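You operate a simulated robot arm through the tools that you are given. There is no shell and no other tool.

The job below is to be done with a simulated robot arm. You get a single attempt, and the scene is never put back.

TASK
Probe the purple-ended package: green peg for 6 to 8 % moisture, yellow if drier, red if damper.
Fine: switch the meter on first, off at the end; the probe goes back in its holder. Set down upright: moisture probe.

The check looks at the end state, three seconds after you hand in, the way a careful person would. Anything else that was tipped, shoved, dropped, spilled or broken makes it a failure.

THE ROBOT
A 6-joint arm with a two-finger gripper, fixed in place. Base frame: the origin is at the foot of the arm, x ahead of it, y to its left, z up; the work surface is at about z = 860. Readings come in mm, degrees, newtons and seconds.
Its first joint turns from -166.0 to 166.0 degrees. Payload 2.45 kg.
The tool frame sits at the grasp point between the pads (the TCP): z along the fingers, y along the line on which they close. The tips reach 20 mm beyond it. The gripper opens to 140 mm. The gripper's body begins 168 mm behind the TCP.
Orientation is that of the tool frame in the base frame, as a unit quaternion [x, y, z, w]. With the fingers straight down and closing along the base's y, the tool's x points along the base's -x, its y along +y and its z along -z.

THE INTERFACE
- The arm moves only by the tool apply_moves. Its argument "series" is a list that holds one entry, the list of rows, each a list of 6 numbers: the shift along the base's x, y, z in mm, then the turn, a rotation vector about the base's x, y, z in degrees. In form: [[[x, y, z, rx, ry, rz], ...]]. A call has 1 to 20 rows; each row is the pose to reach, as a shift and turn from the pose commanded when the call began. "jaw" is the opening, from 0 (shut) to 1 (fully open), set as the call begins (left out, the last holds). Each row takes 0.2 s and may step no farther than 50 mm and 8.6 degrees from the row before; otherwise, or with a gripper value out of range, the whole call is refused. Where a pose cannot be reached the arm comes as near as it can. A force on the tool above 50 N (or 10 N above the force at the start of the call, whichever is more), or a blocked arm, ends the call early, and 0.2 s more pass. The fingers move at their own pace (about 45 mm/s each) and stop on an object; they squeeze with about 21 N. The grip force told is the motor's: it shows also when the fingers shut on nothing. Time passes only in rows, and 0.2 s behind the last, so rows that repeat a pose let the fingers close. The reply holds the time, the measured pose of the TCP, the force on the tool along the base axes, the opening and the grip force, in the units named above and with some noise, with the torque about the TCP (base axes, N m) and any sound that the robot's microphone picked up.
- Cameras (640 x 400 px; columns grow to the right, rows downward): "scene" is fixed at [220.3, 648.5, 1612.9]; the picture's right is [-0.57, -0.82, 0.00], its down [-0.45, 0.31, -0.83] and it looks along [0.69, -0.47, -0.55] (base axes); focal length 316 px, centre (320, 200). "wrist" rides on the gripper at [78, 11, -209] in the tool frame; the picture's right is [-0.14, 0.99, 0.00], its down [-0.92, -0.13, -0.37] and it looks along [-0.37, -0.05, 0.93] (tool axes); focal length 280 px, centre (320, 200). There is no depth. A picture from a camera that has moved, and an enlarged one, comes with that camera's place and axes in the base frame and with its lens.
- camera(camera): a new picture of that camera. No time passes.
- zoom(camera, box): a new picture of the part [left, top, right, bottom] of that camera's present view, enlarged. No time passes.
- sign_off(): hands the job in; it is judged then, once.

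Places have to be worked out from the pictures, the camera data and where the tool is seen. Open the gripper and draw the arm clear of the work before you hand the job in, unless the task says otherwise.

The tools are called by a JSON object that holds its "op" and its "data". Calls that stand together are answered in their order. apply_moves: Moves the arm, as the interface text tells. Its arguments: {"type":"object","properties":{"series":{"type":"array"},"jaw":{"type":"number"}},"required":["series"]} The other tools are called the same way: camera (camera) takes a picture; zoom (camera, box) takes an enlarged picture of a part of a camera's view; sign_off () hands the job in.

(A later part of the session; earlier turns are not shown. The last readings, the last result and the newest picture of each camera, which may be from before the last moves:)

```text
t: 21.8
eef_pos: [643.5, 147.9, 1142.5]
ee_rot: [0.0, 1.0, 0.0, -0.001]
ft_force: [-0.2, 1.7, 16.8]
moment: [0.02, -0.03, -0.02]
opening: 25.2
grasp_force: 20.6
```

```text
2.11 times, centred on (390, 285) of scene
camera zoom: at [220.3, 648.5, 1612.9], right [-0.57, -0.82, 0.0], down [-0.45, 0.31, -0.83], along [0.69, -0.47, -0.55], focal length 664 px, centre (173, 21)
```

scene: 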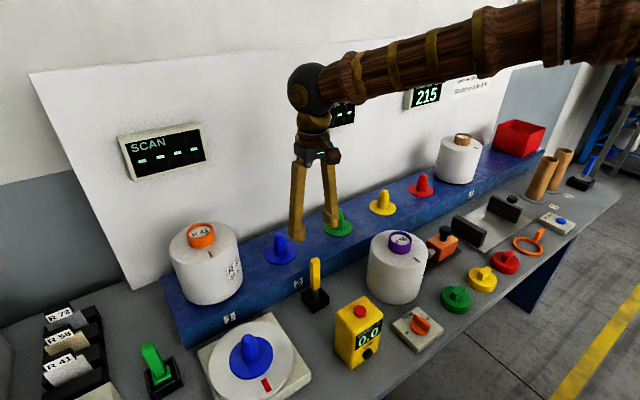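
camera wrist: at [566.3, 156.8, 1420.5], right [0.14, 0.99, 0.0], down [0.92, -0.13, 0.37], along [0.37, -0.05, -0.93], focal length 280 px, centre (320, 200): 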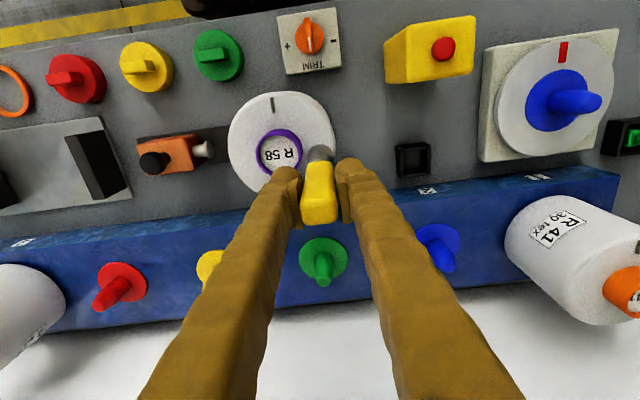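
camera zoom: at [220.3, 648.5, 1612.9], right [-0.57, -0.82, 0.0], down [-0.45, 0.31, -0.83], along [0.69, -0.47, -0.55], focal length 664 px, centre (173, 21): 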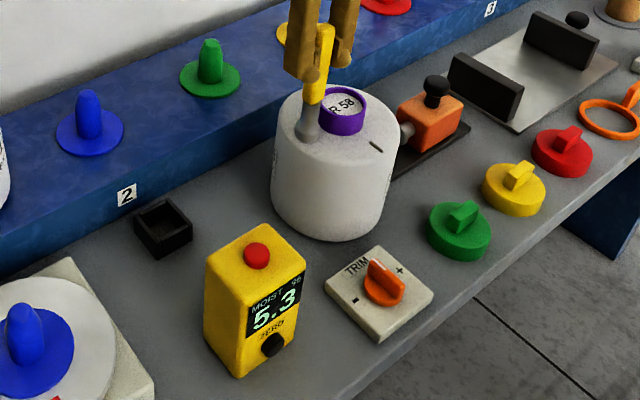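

Contact (≈17 N) and the display reads about 5.3. I hold still and check whether the reading settles.

{"op": "apply_moves", "data": {"series": [[[0, 0, 0, 0, 0, 0], [0, 0, 0, 0, 0, 0], [0, 0, 0, 0, 0, 0], [0, 0, 0, 0, 0, 0], [0, 0, 0, 0, 0, 0]]]}}

{"op": "zoom", "data": {"camera": "scene", "box": [330, 290, 400, 370]}}

{"op": "zoom", "data": {"camera": "scene", "box": [375, 220, 435, 270]}}

```text
t: 23.0
eef_pos: [643.4, 145.9, 1142.4]
ee_rot: [0.0, 1.0, 0.0, -0.001]
ft_force: [0.0, 1.8, 16.3]
moment: [0.04, -0.04, 0.04]
opening: 25.0
grasp_force: 20.6
```

```text
5.00 times, centred on (365, 330) of scene
camera zoom: at [220.3, 648.5, 1612.9], right [-0.57, -0.82, 0.0], down [-0.45, 0.31, -0.83], along [0.69, -0.47, -0.55], focal length 1577 px, centre (95, -450)
```

zoom: 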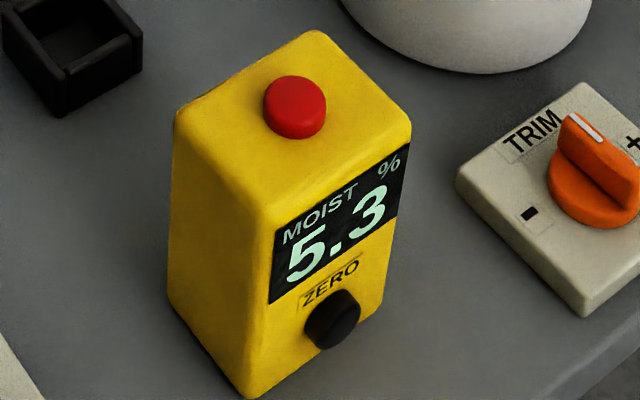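

```text
8.00 times, centred on (405, 245) of scene
camera zoom: at [220.3, 648.5, 1612.9], right [-0.57, -0.82, 0.0], down [-0.45, 0.31, -0.83], along [0.69, -0.47, -0.55], focal length 2524 px, centre (-360, -160)
```

zoom: 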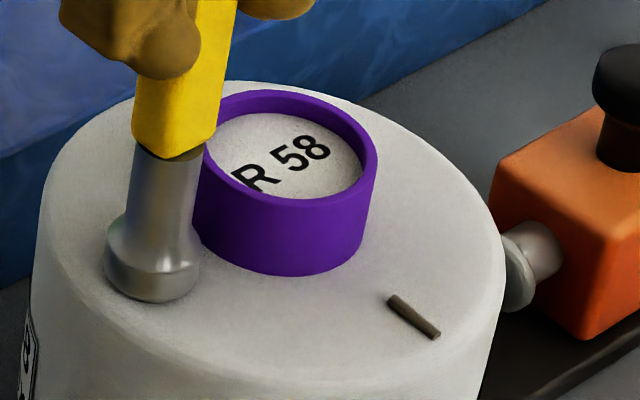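

Stable at 5.3 %. I ease off by 1 mm to check that the reading does not depend on pressing force.

{"op": "apply_moves", "data": {"series": [[[0, 0, 1, 0, 0, 0], [0, 0, 1, 0, 0, 0], [0, 0, 1, 0, 0, 0]]]}}

{"op": "zoom", "data": {"camera": "scene", "box": [330, 290, 400, 370]}}

```text
t: 23.8
eef_pos: [644.5, 146.7, 1143.2]
ee_rot: [-0.001, 1.0, 0.0, 0.0]
ft_force: [-0.4, 0.5, -1.2]
moment: [-0.03, -0.02, 0.01]
opening: 25.1
grasp_force: 20.9
```

```text
5.00 times, centred on (365, 330) of scene
camera zoom: at [220.3, 648.5, 1612.9], right [-0.57, -0.82, 0.0], down [-0.45, 0.31, -0.83], along [0.69, -0.47, -0.55], focal length 1577 px, centre (95, -450)
```

zoom: 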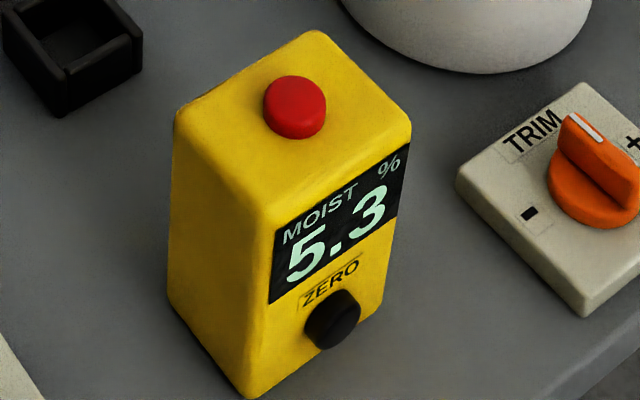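

Reading is still 5.3 %, so below 6 %: the yarn is drier → yellow peg. I lift the probe and carry it back above its holder.

{"op": "apply_moves", "data": {"series": [[[0, 0, 10, 0, 0, 0], [0, 0, 35, 0, 0, 0], [0, 0, 67, 0, 0, 0], [16, 35, 67, 0, 0, 0], [32, 70, 67, 0, 0, 0], [48, 105, 67, 0, 0, 0], [64, 140, 67, 0, 0, 0], [79, 173, 67, 0, 0, 0], [79, 173, 67, 0, 0, 0], [79, 173, 35, 0, 0, 0], [79, 173, 7, 0, 0, 0], [79, 173, 7, 0, 0, 0]]]}}

{"op": "zoom", "data": {"camera": "scene", "box": [270, 160, 400, 370]}}

{"op": "zoom", "data": {"camera": "wrist", "box": [250, 90, 400, 240]}}

```text
t: 26.4
eef_pos: [722.9, 318.8, 1148.6]
ee_rot: [0.0, 1.0, 0.001, 0.0]
ft_force: [-0.4, 0.1, -2.0]
moment: [0.01, 0.01, 0.02]
opening: 25.0
grasp_force: 20.8
```

```text
1.90 times, centred on (335, 265) of scene
camera zoom: at [220.3, 648.5, 1612.9], right [-0.57, -0.82, 0.0], down [-0.45, 0.31, -0.83], along [0.69, -0.47, -0.55], focal length 601 px, centre (291, 76)
```

zoom: 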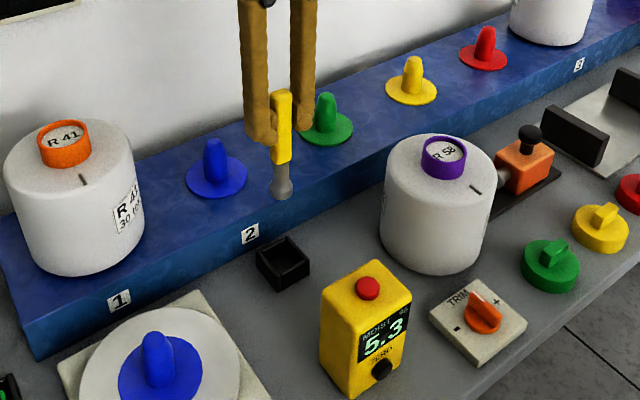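

```text
2.67 times, centred on (325, 165) of wrist
camera zoom: at [646.3, 329.9, 1357.9], right [0.14, 0.99, 0.0], down [0.92, -0.13, 0.37], along [0.37, -0.05, -0.93], focal length 748 px, centre (307, 293)
```

zoom: 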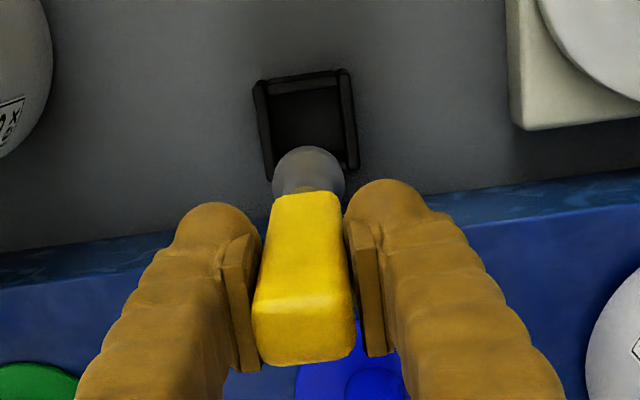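

The probe hangs straight above the holder as when I lifted it (display holds 5.3). I lower it back in, slowing near the bottom.

{"op": "apply_moves", "data": {"series": [[[0, 0, -40, 0, 0, 0], [0, 0, -80, 0, 0, 0], [0, 0, -110, 0, 0, 0], [0, 0, -130, 0, 0, 0], [0, 0, -145, 0, 0, 0], [0, 0, -155, 0, 0, 0], [0, 0, -159, 0, 0, 0], [0, 0, -159, 0, 0, 0]]]}}

{"op": "zoom", "data": {"camera": "scene", "box": [280, 220, 360, 320]}}

{"op": "zoom", "data": {"camera": "wrist", "box": [250, 110, 400, 240]}}

```text
t: 28.2
eef_pos: [721.6, 319.7, 990.3]
ee_rot: [0.0, 1.0, -0.001, 0.001]
ft_force: [0.4, -0.6, -1.6]
moment: [0.03, -0.01, 0.02]
opening: 25.0
grasp_force: 20.4
```

```text
4.00 times, centred on (320, 270) of scene
camera zoom: at [220.3, 648.5, 1612.9], right [-0.57, -0.82, 0.0], down [-0.45, 0.31, -0.83], along [0.69, -0.47, -0.55], focal length 1262 px, centre (320, -80)
```

zoom: 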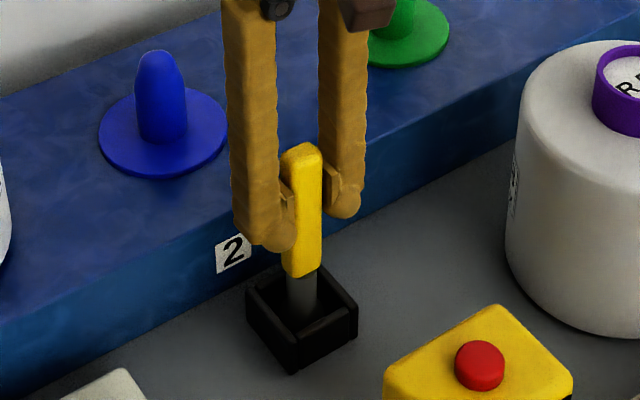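

```text
3.08 times, centred on (325, 175) of wrist
camera zoom: at [645.4, 329.7, 1201.2], right [0.14, 0.99, 0.0], down [0.92, -0.13, 0.37], along [0.37, -0.05, -0.93], focal length 863 px, centre (305, 277)
```

zoom: 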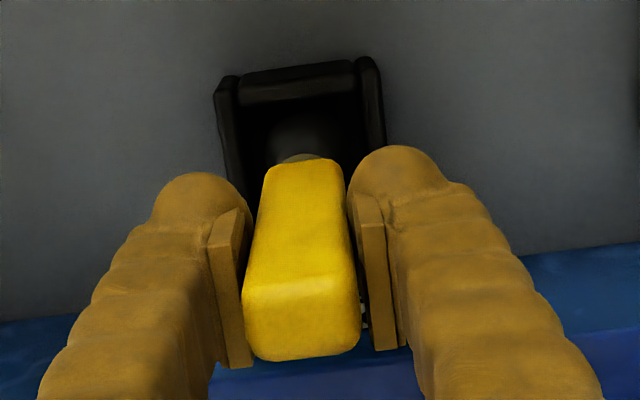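

Still hanging free (force = probe weight). I lower in 1 mm steps until it touches the holder's floor.

{"op": "apply_moves", "data": {"series": [[[0, 0, -1, 0, 0, 0], [0, 0, -2, 0, 0, 0], [0, 0, -2, 0, 0, 0]]]}}

```text
t: 29.0
eef_pos: [722.5, 319.5, 989.3]
ee_rot: [0.001, 1.0, 0.0, 0.0]
ft_force: [-0.1, -0.5, -1.7]
moment: [-0.01, -0.01, 0.0]
opening: 25.1
grasp_force: 21.3
```

{"op": "apply_moves", "data": {"series": [[[0, 0, -1, 0, 0, 0], [0, 0, -1, 0, 0, 0]]]}}

```text
t: 29.6
eef_pos: [722.7, 318.5, 988.1]
ee_rot: [0.0, 1.0, 0.001, 0.0]
ft_force: [0.3, -0.4, -1.8]
moment: [0.02, -0.02, 0.0]
opening: 24.7
grasp_force: 21.0
```

{"op": "apply_moves", "data": {"series": [[[0, 0, -1, 0, 0, 0], [0, 0, -1, 0, 0, 0]]]}}

```text
t: 30.2
eef_pos: [722.3, 318.7, 987.2]
ee_rot: [0.0, 1.0, 0.001, 0.001]
ft_force: [-2.9, 1.8, 11.1]
moment: [0.08, 0.45, -0.04]
opening: 25.1
grasp_force: 20.9
```

Contact with the floor at TCP ≈ 987.5. I back off slightly to relax the force, then open the jaws.

{"op": "apply_moves", "data": {"series": [[[0, 0, 0.8, 0, 0, 0], [0, 0, 0.8, 0, 0, 0]]]}}

{"op": "zoom", "data": {"camera": "wrist", "box": [250, 110, 400, 240]}}

{"op": "zoom", "data": {"camera": "scene", "box": [280, 220, 360, 320]}}

```text
t: 30.8
eef_pos: [722.2, 318.3, 988.0]
ee_rot: [0.0, 1.0, -0.001, 0.0]
ft_force: [0.2, -0.3, -1.5]
moment: [0.0, 0.01, -0.04]
opening: 25.2
grasp_force: 21.0
```

```text
3.08 times, centred on (325, 175) of wrist
camera zoom: at [646.1, 329.4, 1196.9], right [0.14, 0.99, 0.0], down [0.92, -0.13, 0.37], along [0.36, -0.05, -0.93], focal length 863 px, centre (305, 277)
```

zoom: 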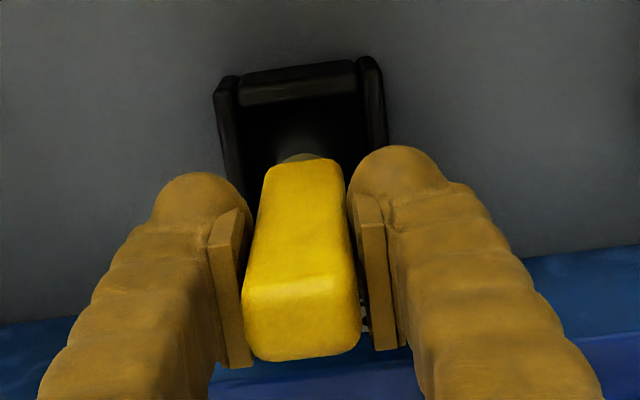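

```text
4.00 times, centred on (320, 270) of scene
camera zoom: at [220.3, 648.5, 1612.9], right [-0.57, -0.82, 0.0], down [-0.45, 0.31, -0.83], along [0.69, -0.47, -0.55], focal length 1262 px, centre (320, -80)
```

zoom: 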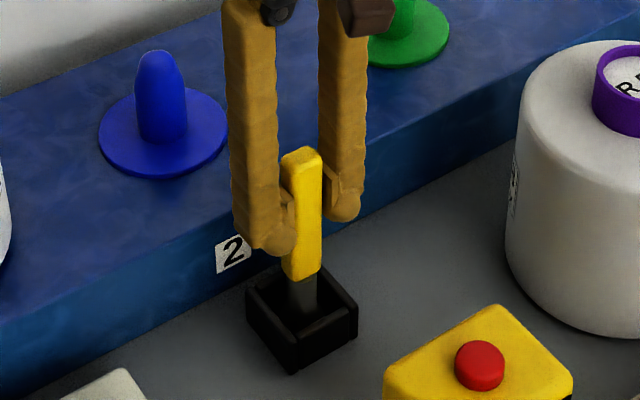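

The probe is upright in its holder with force relaxed. I open the jaws and check.

{"op": "apply_moves", "data": {"series": [[[0, 0, 0, 0, 0, 0], [0, 0, 0, 0, 0, 0], [0, 0, 0, 0, 0, 0], [0, 0, 0, 0, 0, 0]]], "jaw": 0.5}}

{"op": "zoom", "data": {"camera": "scene", "box": [280, 220, 360, 320]}}

{"op": "zoom", "data": {"camera": "wrist", "box": [250, 110, 400, 240]}}

```text
t: 31.8
eef_pos: [724.3, 318.6, 989.1]
ee_rot: [0.0, 1.0, 0.0, 0.0]
ft_force: [0.1, 0.1, -0.1]
moment: [0.03, -0.04, 0.01]
opening: 69.9
grasp_force: 0.1
```

```text
4.00 times, centred on (320, 270) of scene
camera zoom: at [220.3, 648.5, 1612.9], right [-0.57, -0.82, 0.0], down [-0.45, 0.31, -0.83], along [0.69, -0.47, -0.55], focal length 1262 px, centre (320, -80)
```

zoom: 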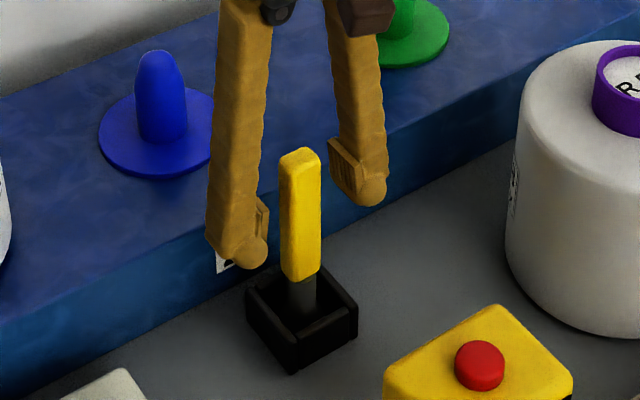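

```text
3.08 times, centred on (325, 175) of wrist
camera zoom: at [646.1, 329.5, 1197.3], right [0.14, 0.99, 0.0], down [0.92, -0.13, 0.37], along [0.37, -0.05, -0.93], focal length 863 px, centre (305, 277)
```

zoom: 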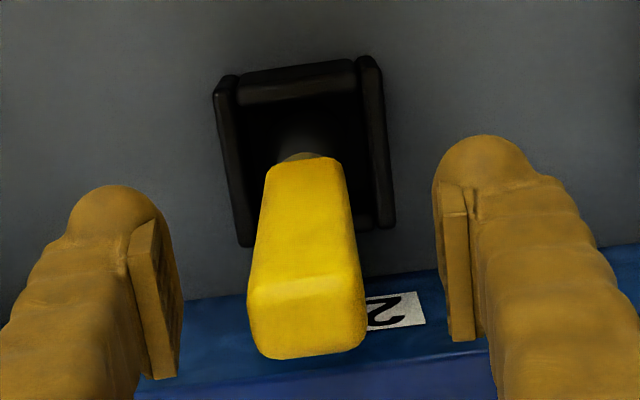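

The probe stands upright and free in its holder. I rise straight up clear of it, then go above the purple-ended package to measure it from overhead.

{"op": "apply_moves", "data": {"series": [[[0, 0, 20, 0, 0, 0], [0, 0, 60, 0, 0, 0], [0, 0, 105, 0, 0, 0], [0, 0, 152, 0, 0, 0], [-14, -40, 162, 0, 0, 0], [-28, -80, 172, 0, 0, 0], [-42, -120, 172, 0, 0, 0], [-56, -160, 172, 0, 0, 0], [-70, -200, 172, 0, 0, 0], [-79, -229, 172, 0, 0, 0], [-79, -229, 172, 0, 0, 0]]]}}

{"op": "camera", "data": {"camera": "wrist"}}

{"op": "camera", "data": {"camera": "scene"}}

```text
t: 34.2
eef_pos: [646.1, 91.1, 1160.4]
ee_rot: [0.0, 1.0, 0.001, 0.0]
ft_force: [-0.2, -0.4, -1.0]
moment: [-0.01, -0.02, -0.01]
opening: 70.0
grasp_force: 0.1
```

```text
taken
camera wrist: at [569.2, 101.6, 1368.7], right [0.14, 0.99, 0.0], down [0.92, -0.13, 0.37], along [0.37, -0.05, -0.93], focal length 280 px, centre (320, 200)
```

wrist: 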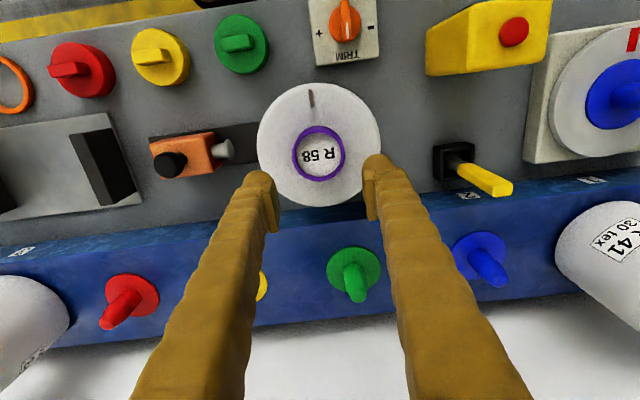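

```text
taken
```

scene: 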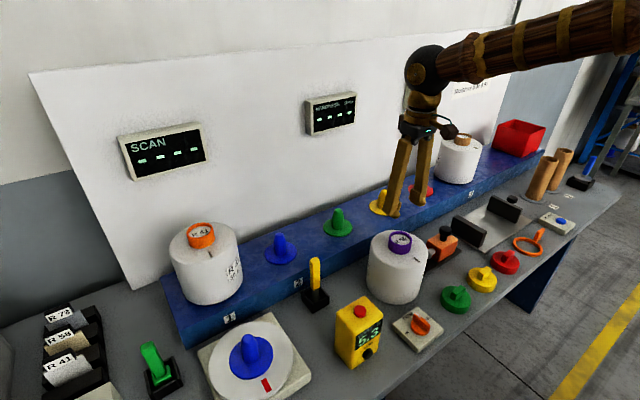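

{"op": "zoom", "data": {"camera": "wrist", "box": [250, 75, 390, 215]}}

{"op": "zoom", "data": {"camera": "scene", "box": [360, 220, 440, 310]}}

```text
2.86 times, centred on (320, 145) of wrist
camera zoom: at [569.2, 101.6, 1368.7], right [0.14, 0.99, 0.0], down [0.92, -0.13, 0.37], along [0.37, -0.05, -0.93], focal length 801 px, centre (320, 357)
```

zoom: 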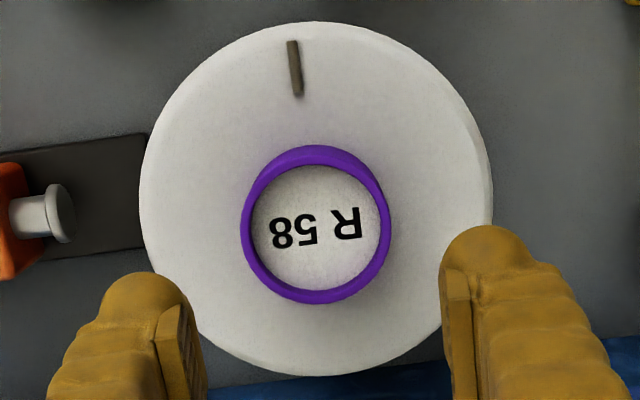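

```text
4.44 times, centred on (400, 265) of scene
camera zoom: at [220.3, 648.5, 1612.9], right [-0.57, -0.82, 0.0], down [-0.45, 0.31, -0.83], along [0.69, -0.47, -0.55], focal length 1402 px, centre (-36, -89)
```

zoom: 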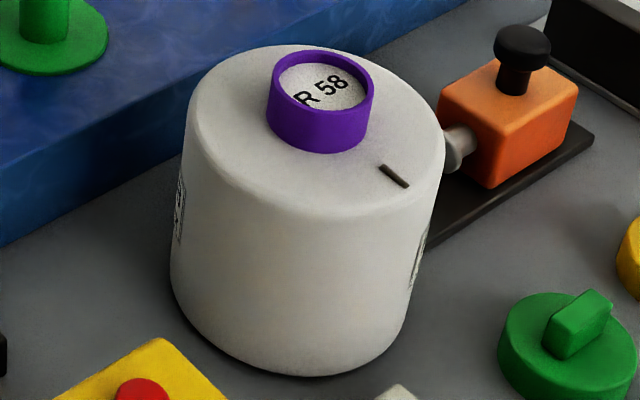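

The package ring centre comes out near (642–643, 90). I take another pose reading without moving to see how noisy x is.

{"op": "apply_moves", "data": {"series": [[[0, 0, 0, 0, 0, 0], [0, 0, 0, 0, 0, 0]]]}}

{"op": "zoom", "data": {"camera": "wrist", "box": [250, 75, 390, 215]}}

```text
t: 34.8
eef_pos: [646.1, 90.7, 1158.8]
ee_rot: [0.0, 1.0, 0.0, 0.0]
ft_force: [0.5, 0.0, -0.2]
moment: [0.0, 0.03, -0.01]
opening: 70.2
grasp_force: 0.0
```

```text
2.86 times, centred on (320, 145) of wrist
camera zoom: at [569.4, 101.9, 1368.6], right [0.14, 0.99, 0.0], down [0.92, -0.13, 0.37], along [0.37, -0.05, -0.93], focal length 801 px, centre (320, 357)
```

zoom: 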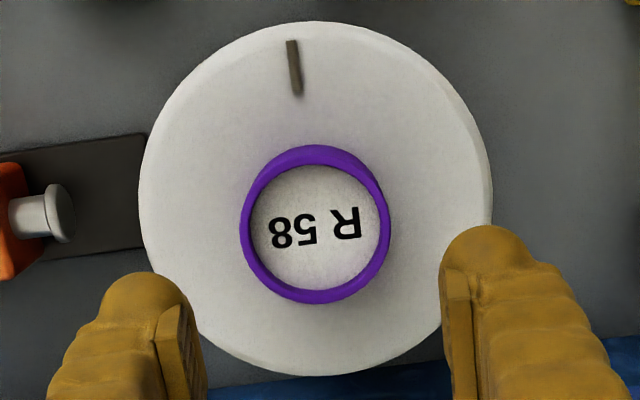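

Readings are steady: TCP is at x≈646. Before grasping I go above the yellow shelf peg to locate it in the same camera geometry.

{"op": "apply_moves", "data": {"series": [[[34, -26, 0, 0, 0, 0], [68, -52, 0, 0, 0, 0], [102, -78, 0, 0, 0, 0], [136, -104, 0, 0, 0, 0], [170, -130, 0, 0, 0, 0], [204, -156, 0, 0, 0, 0], [238, -182, 0, 0, 0, 0], [238, -182, 0, 0, 0, 0], [238, -182, 0, 0, 0, 0]]]}}

{"op": "camera", "data": {"camera": "wrist"}}

{"op": "camera", "data": {"camera": "scene"}}

```text
t: 36.8
eef_pos: [883.6, -92.8, 1160.1]
ee_rot: [0.001, 1.0, 0.0, 0.0]
ft_force: [-0.3, -0.2, -0.5]
moment: [-0.01, 0.0, 0.02]
opening: 70.0
grasp_force: 0.1
```

```text
taken
camera wrist: at [806.8, -81.8, 1370.0], right [0.14, 0.99, 0.0], down [0.92, -0.13, 0.37], along [0.37, -0.05, -0.93], focal length 280 px, centre (320, 200)
```

wrist: 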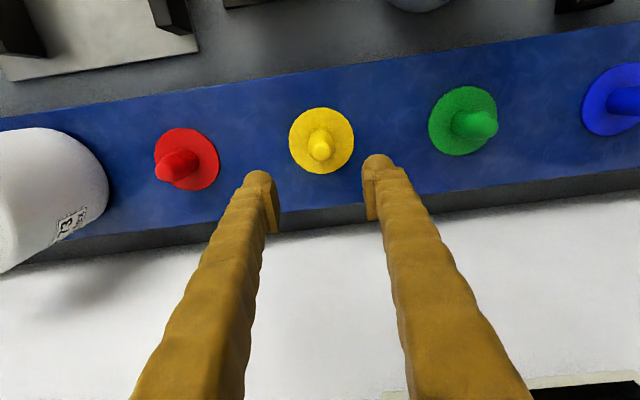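

```text
taken
```

scene: 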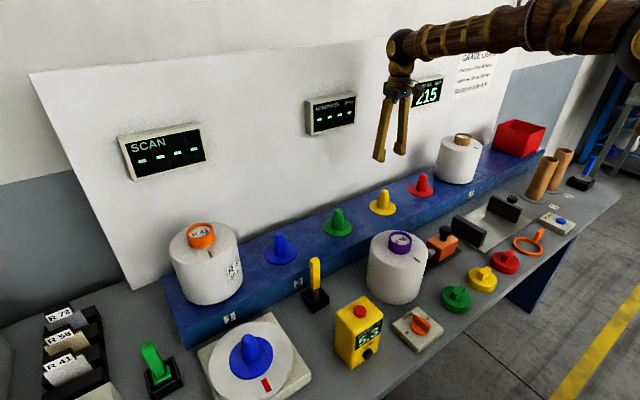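

{"op": "zoom", "data": {"camera": "wrist", "box": [250, 75, 390, 215]}}

{"op": "zoom", "data": {"camera": "scene", "box": [340, 170, 440, 240]}}

{"op": "zoom", "data": {"camera": "wrist", "box": [0, 60, 320, 280]}}

```text
2.86 times, centred on (320, 145) of wrist
camera zoom: at [806.8, -81.8, 1370.0], right [0.14, 0.99, 0.0], down [0.92, -0.13, 0.37], along [0.37, -0.05, -0.93], focal length 801 px, centre (320, 357)
```

zoom: 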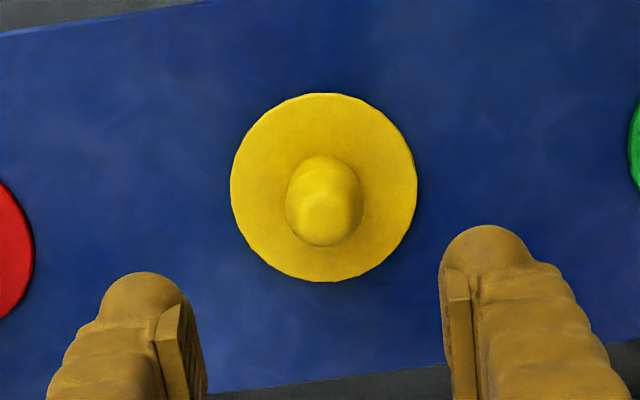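

```text
5.71 times, centred on (390, 205) of scene
camera zoom: at [220.3, 648.5, 1612.9], right [-0.57, -0.82, 0.0], down [-0.45, 0.31, -0.83], along [0.69, -0.47, -0.55], focal length 1803 px, centre (-80, 171)
```

zoom: 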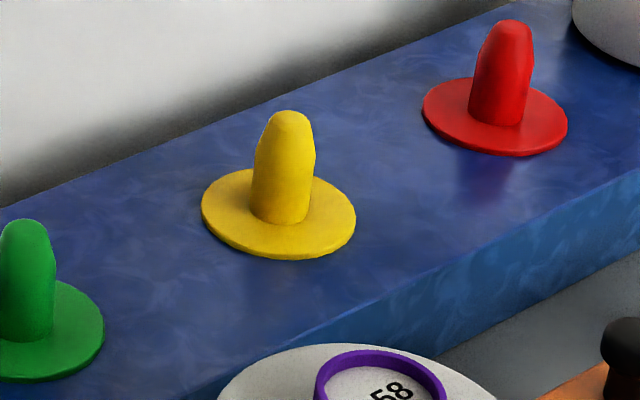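

```text
1.82 times, centred on (160, 170) of wrist
camera zoom: at [806.8, -81.8, 1370.0], right [0.14, 0.99, 0.0], down [0.92, -0.13, 0.37], along [0.37, -0.05, -0.93], focal length 510 px, centre (611, 254)
```

zoom: 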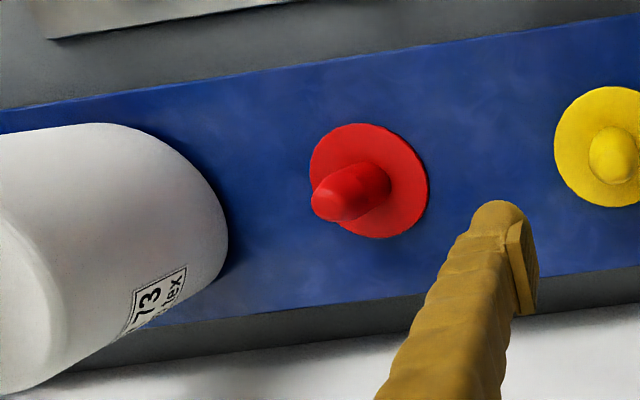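

Yellow peg axis lies about 3.4 mm (−x) and 2.3 mm (+y) from the present TCP; the ring was 5.5 mm (−x) from the previous TCP. So the package needs a shift of about (+239.5, −180). I return over the package ring, open wider, and descend partway.

{"op": "apply_moves", "data": {"series": [[[-35, 26, 0, 0, 0, 0], [-70, 52, 0, 0, 0, 0], [-105, 78, 0, 0, 0, 0], [-140, 104, 0, 0, 0, 0], [-175, 130, 0, 0, 0, 0], [-210, 156, 0, 0, 0, 0], [-243, 181.5, 0, 0, 0, 0], [-243, 181.5, 0, 0, 0, 0], [-243, 181.5, -40, 0, 0, 0], [-243, 181.5, -80, 0, 0, 0], [-243, 181.5, -80, 0, 0, 0]]], "jaw": 0.7}}

{"op": "camera", "data": {"camera": "wrist"}}

{"op": "zoom", "data": {"camera": "scene", "box": [350, 180, 450, 310]}}

```text
t: 39.2
eef_pos: [638.9, 88.8, 1080.5]
ee_rot: [0.0, 1.0, 0.0, 0.0]
ft_force: [0.6, 0.7, 0.3]
moment: [-0.01, 0.01, -0.03]
opening: 98.0
grasp_force: 0.1
```

```text
taken
camera wrist: at [561.1, 100.5, 1289.4], right [0.14, 0.99, 0.0], down [0.92, -0.13, 0.37], along [0.37, -0.05, -0.93], focal length 280 px, centre (320, 200)
```

wrist: 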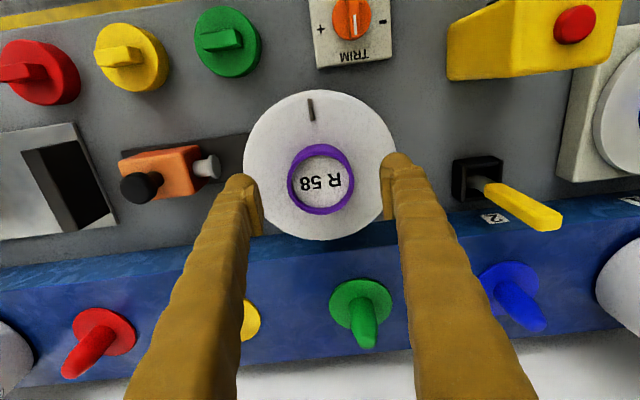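

```text
3.08 times, centred on (400, 245) of scene
camera zoom: at [220.3, 648.5, 1612.9], right [-0.57, -0.82, 0.0], down [-0.45, 0.31, -0.83], along [0.69, -0.47, -0.55], focal length 971 px, centre (74, 62)
```

zoom: 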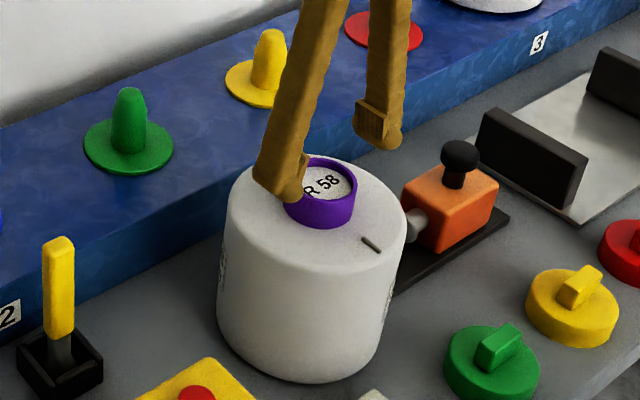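

{"op": "zoom", "data": {"camera": "wrist", "box": [235, 80, 405, 250]}}

```text
2.35 times, centred on (320, 165) of wrist
camera zoom: at [561.1, 100.5, 1289.4], right [0.14, 0.99, 0.0], down [0.92, -0.13, 0.37], along [0.37, -0.05, -0.93], focal length 660 px, centre (320, 282)
```

zoom: 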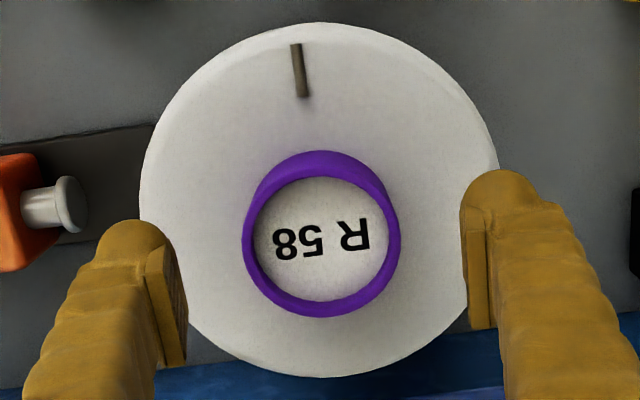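

The ring is centred between the fingers within ~1 mm. I descend so the tips come to ~2 mm above the package body, straddling the ring.

{"op": "apply_moves", "data": {"series": [[[1, 0.8, -15, 0, 0, 0], [1, 0.8, -28, 0, 0, 0], [1, 0.8, -34, 0, 0, 0], [1, 0.8, -37, 0, 0, 0], [1, 0.8, -37, 0, 0, 0]]]}}

{"op": "zoom", "data": {"camera": "scene", "box": [360, 210, 430, 280]}}

{"op": "zoom", "data": {"camera": "wrist", "box": [235, 80, 405, 250]}}

```text
t: 40.4
eef_pos: [640.2, 91.4, 1042.9]
ee_rot: [0.0, 1.0, 0.0, 0.0]
ft_force: [-0.4, -0.2, -0.5]
moment: [0.0, 0.0, -0.01]
opening: 98.1
grasp_force: 0.0
```

```text
5.71 times, centred on (395, 245) of scene
camera zoom: at [220.3, 648.5, 1612.9], right [-0.57, -0.82, 0.0], down [-0.45, 0.31, -0.83], along [0.69, -0.47, -0.55], focal length 1803 px, centre (-109, -57)
```

zoom: 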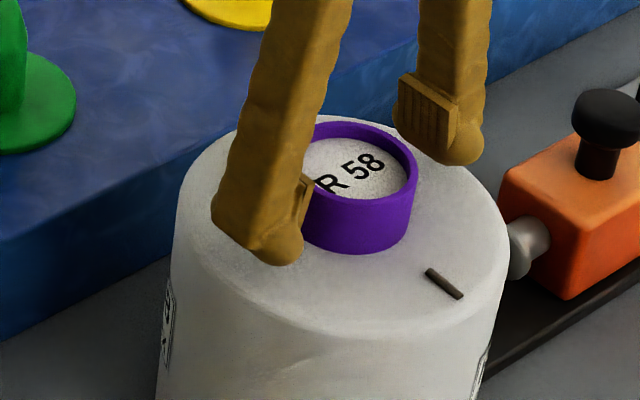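

```text
2.35 times, centred on (320, 165) of wrist
camera zoom: at [562.4, 101.7, 1252.2], right [0.14, 0.99, 0.0], down [0.92, -0.13, 0.37], along [0.37, -0.05, -0.93], focal length 660 px, centre (320, 282)
```

zoom: 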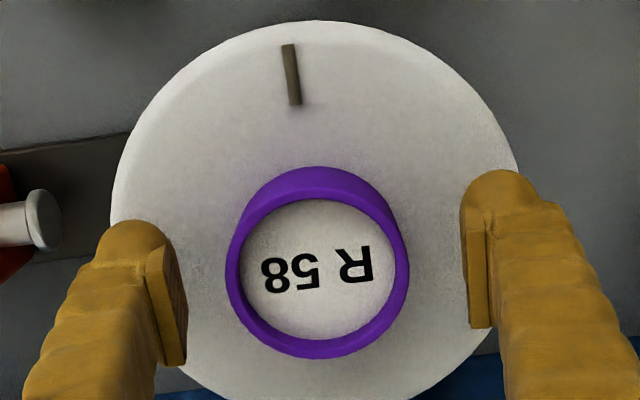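

Tips are just above the body on both sides of the ring. I close on the ring.

{"op": "apply_moves", "data": {"series": [[[0, 0, 0, 0, 0, 0], [0, 0, 0, 0, 0, 0], [0, 0, 0, 0, 0, 0], [0, 0, 0, 0, 0, 0], [0, 0, 0, 0, 0, 0], [0, 0, 0, 0, 0, 0]]], "jaw": 0}}

{"op": "zoom", "data": {"camera": "scene", "box": [360, 210, 430, 280]}}

{"op": "zoom", "data": {"camera": "wrist", "box": [235, 80, 405, 250]}}

```text
t: 41.8
eef_pos: [639.0, 90.7, 1043.0]
ee_rot: [0.0, 1.0, 0.0, 0.0]
ft_force: [-0.2, -6.0, 4.9]
moment: [-0.2, -0.03, -0.01]
opening: 61.3
grasp_force: 21.0
```

```text
5.71 times, centred on (395, 245) of scene
camera zoom: at [220.3, 648.5, 1612.9], right [-0.57, -0.82, 0.0], down [-0.45, 0.31, -0.83], along [0.69, -0.47, -0.55], focal length 1803 px, centre (-109, -57)
```

zoom: 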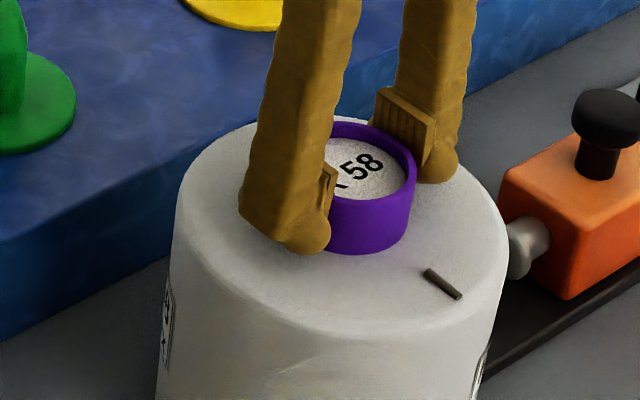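

```text
2.35 times, centred on (320, 165) of wrist
camera zoom: at [562.4, 101.6, 1252.4], right [0.14, 0.99, 0.0], down [0.92, -0.13, 0.37], along [0.37, -0.05, -0.93], focal length 660 px, centre (320, 282)
```

zoom: 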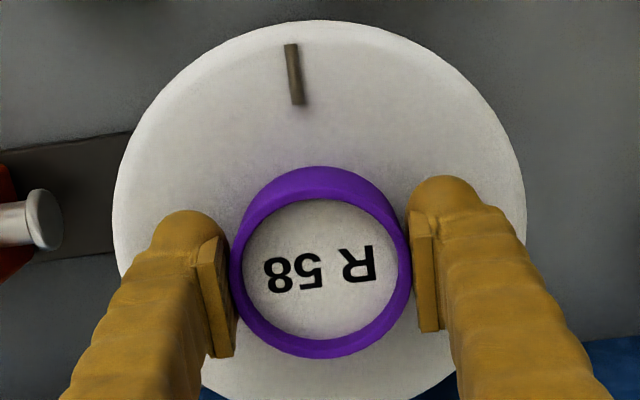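

Gripped at 61 mm with 21 N. I lift a little first and check that the package comes along level.

{"op": "apply_moves", "data": {"series": [[[0, 0, 3, 0, 0, 0], [0, 0, 8, 0, 0, 0], [0, 0, 14, 0, 0, 0], [0, 0, 20, 0, 0, 0], [0, 0, 20, 0, 0, 0]]]}}

{"op": "zoom", "data": {"camera": "scene", "box": [350, 190, 450, 320]}}

{"op": "zoom", "data": {"camera": "wrist", "box": [235, 80, 405, 250]}}

```text
t: 43.0
eef_pos: [640.0, 90.8, 1061.5]
ee_rot: [0.0, 1.0, 0.0, 0.001]
ft_force: [-0.2, 0.4, -12.2]
moment: [-0.01, 0.02, 0.0]
opening: 61.5
grasp_force: 21.3
```

```text
3.08 times, centred on (400, 255) of scene
camera zoom: at [220.3, 648.5, 1612.9], right [-0.57, -0.82, 0.0], down [-0.45, 0.31, -0.83], along [0.69, -0.47, -0.55], focal length 971 px, centre (74, 31)
```

zoom: 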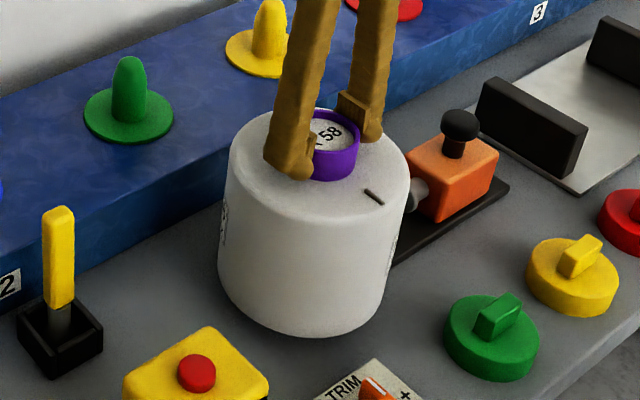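

```text
2.35 times, centred on (320, 165) of wrist
camera zoom: at [563.3, 100.8, 1271.9], right [0.14, 0.99, 0.0], down [0.92, -0.13, 0.37], along [0.37, -0.05, -0.93], focal length 660 px, centre (320, 282)
```

zoom: 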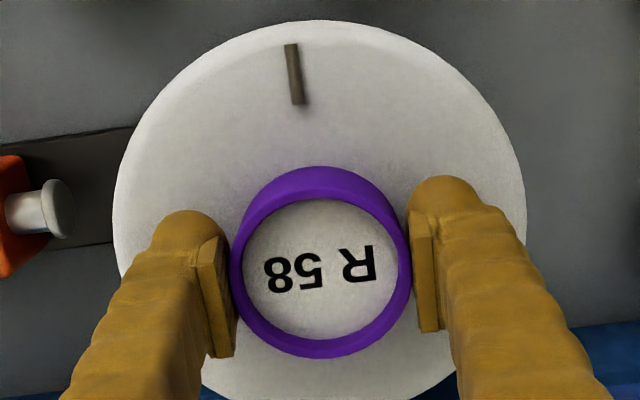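

The package comes up level (≈12 N). I raise it slowly until its base is above the peg tips.

{"op": "apply_moves", "data": {"series": [[[0, 0, 10, 0, 0, 0], [0, 0, 25, 0, 0, 0], [0, 0, 45, 0, 0, 0], [0, 0, 65, 0, 0, 0], [0, 0, 85, 0, 0, 0], [0, 0, 105, 0, 0, 0], [0, 0, 125, 0, 0, 0], [0, 0, 145, 0, 0, 0], [0, 0, 157, 0, 0, 0], [0, 0, 165, 0, 0, 0], [0, 0, 165, 0, 0, 0]]]}}

{"op": "zoom", "data": {"camera": "scene", "box": [300, 100, 500, 320]}}

{"op": "camera", "data": {"camera": "wrist"}}

```text
t: 45.4
eef_pos: [639.2, 89.7, 1228.8]
ee_rot: [0.001, 1.0, 0.001, 0.0]
ft_force: [0.4, -0.2, -12.3]
moment: [0.02, 0.0, 0.0]
opening: 61.1
grasp_force: 20.7
```

```text
1.82 times, centred on (400, 210) of scene
camera zoom: at [220.3, 648.5, 1612.9], right [-0.57, -0.82, 0.0], down [-0.45, 0.31, -0.83], along [0.69, -0.47, -0.55], focal length 574 px, centre (174, 182)
```

zoom: 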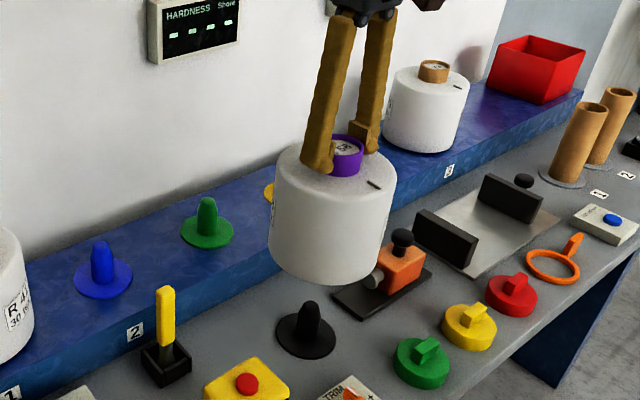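

```text
taken
camera wrist: at [563.0, 101.5, 1437.8], right [0.14, 0.99, 0.0], down [0.92, -0.13, 0.37], along [0.37, -0.05, -0.93], focal length 280 px, centre (320, 200)
```

wrist: 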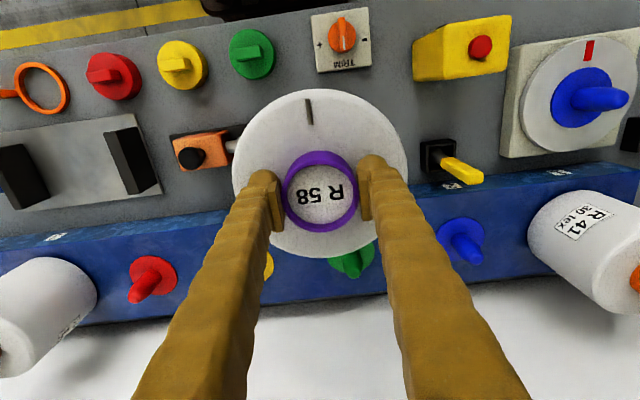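

The package was on a black peg, confirming these pegs are the package seats. Base is clear of the peg tips, so I carry it over to the yellow peg with a smooth shift of (240, −180.5).

{"op": "apply_moves", "data": {"series": [[[8, -6, 0, 0, 0, 0], [24, -18, 0, 0, 0, 0], [44, -33, 0, 0, 0, 0], [68, -51, 0, 0, 0, 0], [92, -69, 0, 0, 0, 0], [116, -87, 0, 0, 0, 0], [140, -105, 0, 0, 0, 0], [164, -123, 0, 0, 0, 0], [188, -141, 0, 0, 0, 0], [208, -156, 0, 0, 0, 0], [224, -168, 0, 0, 0, 0], [235, -176, 0, 0, 0, 0], [240, -180.5, 0, 0, 0, 0], [240, -180.5, 0, 0, 0, 0], [240, -180.5, 0, 0, 0, 0]]]}}

{"op": "zoom", "data": {"camera": "scene", "box": [300, 80, 500, 320]}}

{"op": "camera", "data": {"camera": "wrist"}}

```text
t: 48.6
eef_pos: [879.7, -90.0, 1227.1]
ee_rot: [-0.001, 1.0, 0.0, 0.0]
ft_force: [-0.4, 0.0, -11.3]
moment: [0.03, 0.02, -0.02]
opening: 60.9
grasp_force: 20.8
```

```text
1.67 times, centred on (400, 200) of scene
camera zoom: at [220.3, 648.5, 1612.9], right [-0.57, -0.82, 0.0], down [-0.45, 0.31, -0.83], along [0.69, -0.47, -0.55], focal length 526 px, centre (187, 200)
```

zoom: 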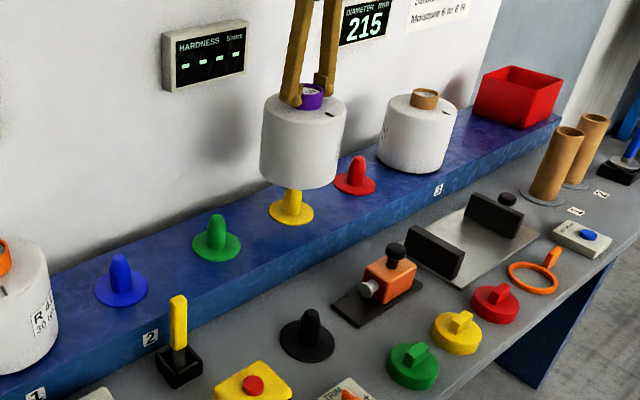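

```text
taken
camera wrist: at [802.3, -78.5, 1437.4], right [0.14, 0.99, 0.0], down [0.92, -0.13, 0.37], along [0.37, -0.05, -0.93], focal length 280 px, centre (320, 200)
```

wrist: 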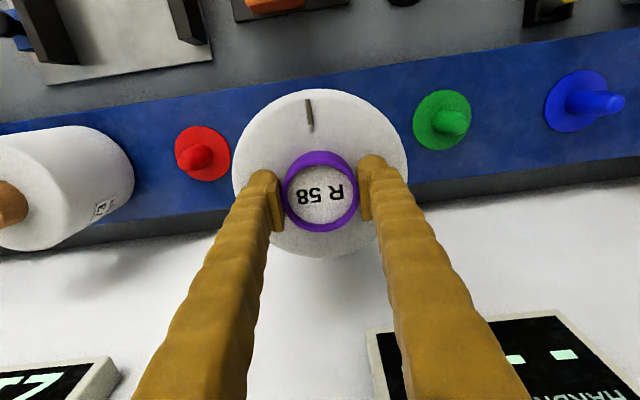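

{"op": "zoom", "data": {"camera": "scene", "box": [350, 120, 430, 225]}}

{"op": "zoom", "data": {"camera": "wrist", "box": [220, 75, 420, 265]}}

```text
3.81 times, centred on (390, 172) of scene
camera zoom: at [220.3, 648.5, 1612.9], right [-0.57, -0.82, 0.0], down [-0.45, 0.31, -0.83], along [0.69, -0.47, -0.55], focal length 1202 px, centre (53, 305)
```

zoom: 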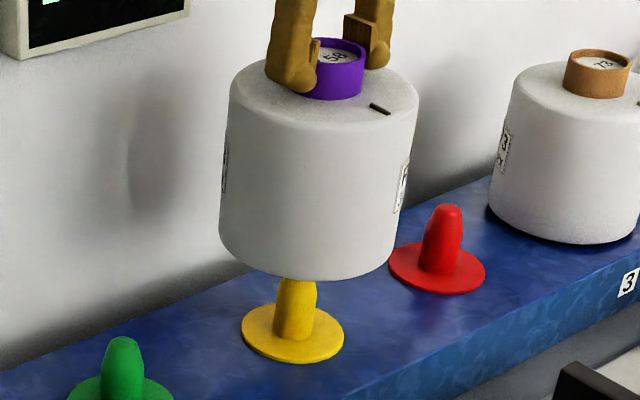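

```text
2.11 times, centred on (320, 170) of wrist
camera zoom: at [802.3, -78.5, 1437.4], right [0.14, 0.99, 0.0], down [0.92, -0.13, 0.37], along [0.37, -0.05, -0.93], focal length 590 px, centre (320, 263)
```

zoom: 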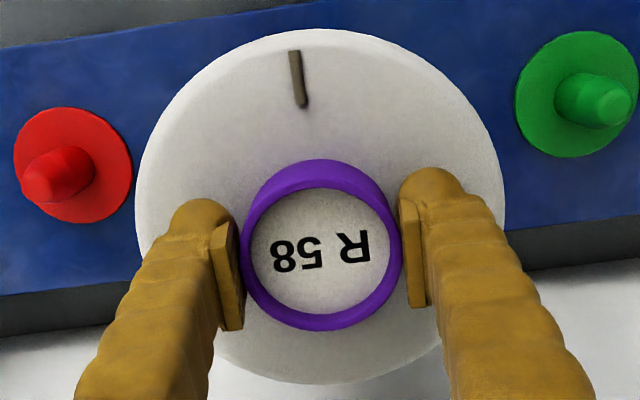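

Peg axis and package axis line up in both cameras (within ~2 mm). I nudge 1 mm and lower slowly over the peg, stopping short of the seat to check.

{"op": "apply_moves", "data": {"series": [[[1, -0.5, -5, 0, 0, 0], [1, -0.5, -15, 0, 0, 0], [1, -0.5, -27, 0, 0, 0], [1, -0.5, -39, 0, 0, 0], [1, -0.5, -51, 0, 0, 0], [1, -0.5, -63, 0, 0, 0], [1, -0.5, -73, 0, 0, 0], [1, -0.5, -82, 0, 0, 0], [1, -0.5, -88, 0, 0, 0], [1, -0.5, -88, 0, 0, 0]]]}}

{"op": "zoom", "data": {"camera": "scene", "box": [350, 120, 430, 225]}}

{"op": "zoom", "data": {"camera": "wrist", "box": [220, 75, 420, 265]}}

```text
t: 50.8
eef_pos: [880.3, -90.0, 1139.5]
ee_rot: [0.0, 1.0, 0.0, -0.001]
ft_force: [0.1, -0.6, -11.6]
moment: [0.0, 0.01, 0.01]
opening: 60.9
grasp_force: 21.0
```

```text
3.81 times, centred on (390, 172) of scene
camera zoom: at [220.3, 648.5, 1612.9], right [-0.57, -0.82, 0.0], down [-0.45, 0.31, -0.83], along [0.69, -0.47, -0.55], focal length 1202 px, centre (53, 305)
```

zoom: 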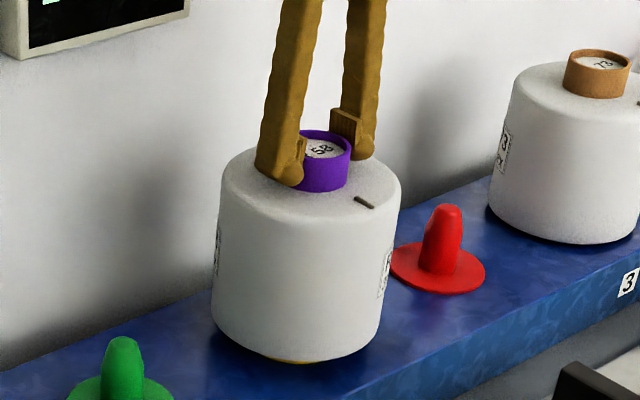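

```text
2.11 times, centred on (320, 170) of wrist
camera zoom: at [804.2, -79.8, 1349.2], right [0.14, 0.99, 0.0], down [0.92, -0.13, 0.37], along [0.36, -0.05, -0.93], focal length 590 px, centre (320, 263)
```

zoom: 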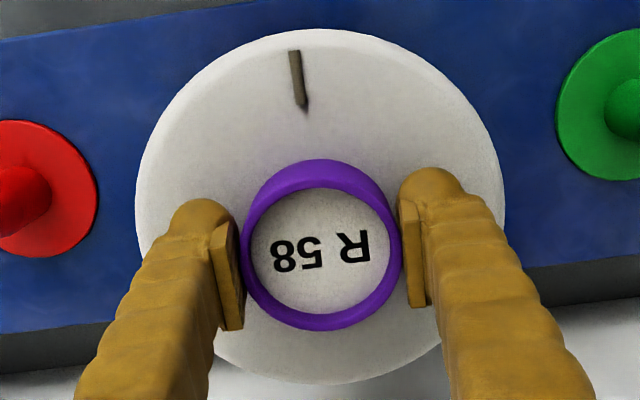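

The peg went inside the tube without any side force. I continue to the seat in smaller steps.

{"op": "apply_moves", "data": {"series": [[[0, 0, -4, 0, 0, 0], [0, 0, -8, 0, 0, 0], [0, 0, -11, 0, 0, 0], [0, 0, -13, 0, 0, 0], [0, 0, -13, 0, 0, 0]]]}}

{"op": "zoom", "data": {"camera": "scene", "box": [350, 120, 430, 225]}}

```text
t: 52.0
eef_pos: [881.3, -91.8, 1125.6]
ee_rot: [0.001, 1.0, 0.0, 0.001]
ft_force: [0.0, 0.1, -12.0]
moment: [-0.01, 0.03, 0.0]
opening: 61.3
grasp_force: 20.9
```

```text
3.81 times, centred on (390, 172) of scene
camera zoom: at [220.3, 648.5, 1612.9], right [-0.57, -0.82, 0.0], down [-0.45, 0.31, -0.83], along [0.69, -0.47, -0.55], focal length 1202 px, centre (53, 305)
```

zoom: 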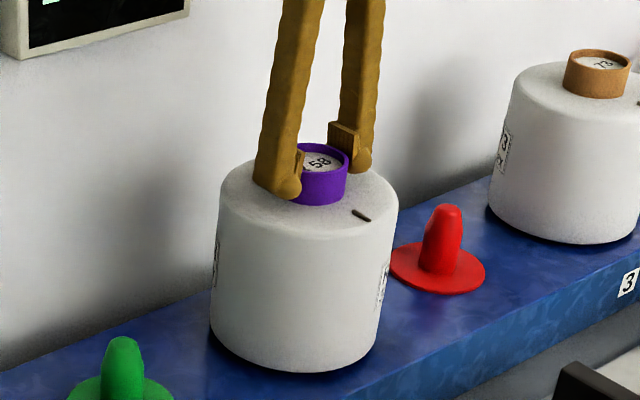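

Still carrying the full weight. A few more millimetres in 1 mm steps.

{"op": "apply_moves", "data": {"series": [[[0, 0, -1, 0, 0, 0], [0, 0, -2, 0, 0, 0], [0, 0, -3, 0, 0, 0], [0, 0, -3, 0, 0, 0]]]}}

```text
t: 53.0
eef_pos: [880.8, -91.3, 1123.8]
ee_rot: [0.0, 1.0, 0.0, 0.001]
ft_force: [0.3, 0.1, -12.0]
moment: [0.0, -0.01, 0.03]
opening: 61.0
grasp_force: 21.0
```

{"op": "apply_moves", "data": {"series": [[[0, 0, -1, 0, 0, 0], [0, 0, -1.5, 0, 0, 0], [0, 0, -1.5, 0, 0, 0]]]}}

```text
t: 53.8
eef_pos: [880.6, -89.9, 1124.2]
ee_rot: [0.0, 1.0, -0.001, 0.001]
ft_force: [-0.1, -4.2, 12.9]
moment: [-0.03, 0.01, -0.04]
opening: 61.1
grasp_force: 20.6
```

Seated: force turned from −12 to +13 N at the expected height. I relax by 0.6 mm and then open the jaws.

{"op": "apply_moves", "data": {"series": [[[0, 0, 0.6, 0, 0, 0], [0, 0, 0.6, 0, 0, 0]]]}}

{"op": "zoom", "data": {"camera": "scene", "box": [350, 120, 430, 225]}}

```text
t: 54.4
eef_pos: [881.7, -89.8, 1122.8]
ee_rot: [0.001, 1.0, 0.0, 0.001]
ft_force: [6.5, -7.9, 16.5]
moment: [-0.27, -0.36, -0.09]
opening: 61.1
grasp_force: 21.0
```

```text
3.81 times, centred on (390, 172) of scene
camera zoom: at [220.3, 648.5, 1612.9], right [-0.57, -0.82, 0.0], down [-0.45, 0.31, -0.83], along [0.69, -0.47, -0.55], focal length 1202 px, centre (53, 305)
```

zoom: 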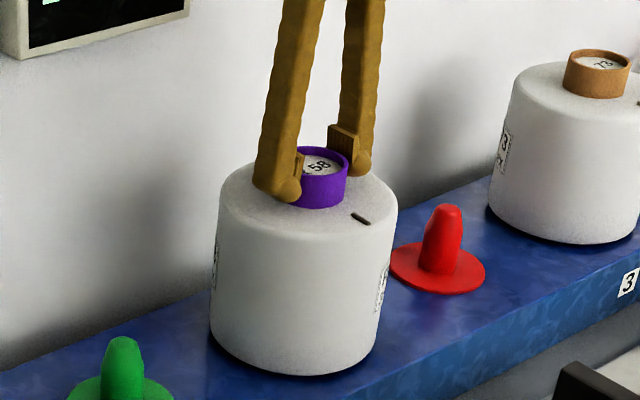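

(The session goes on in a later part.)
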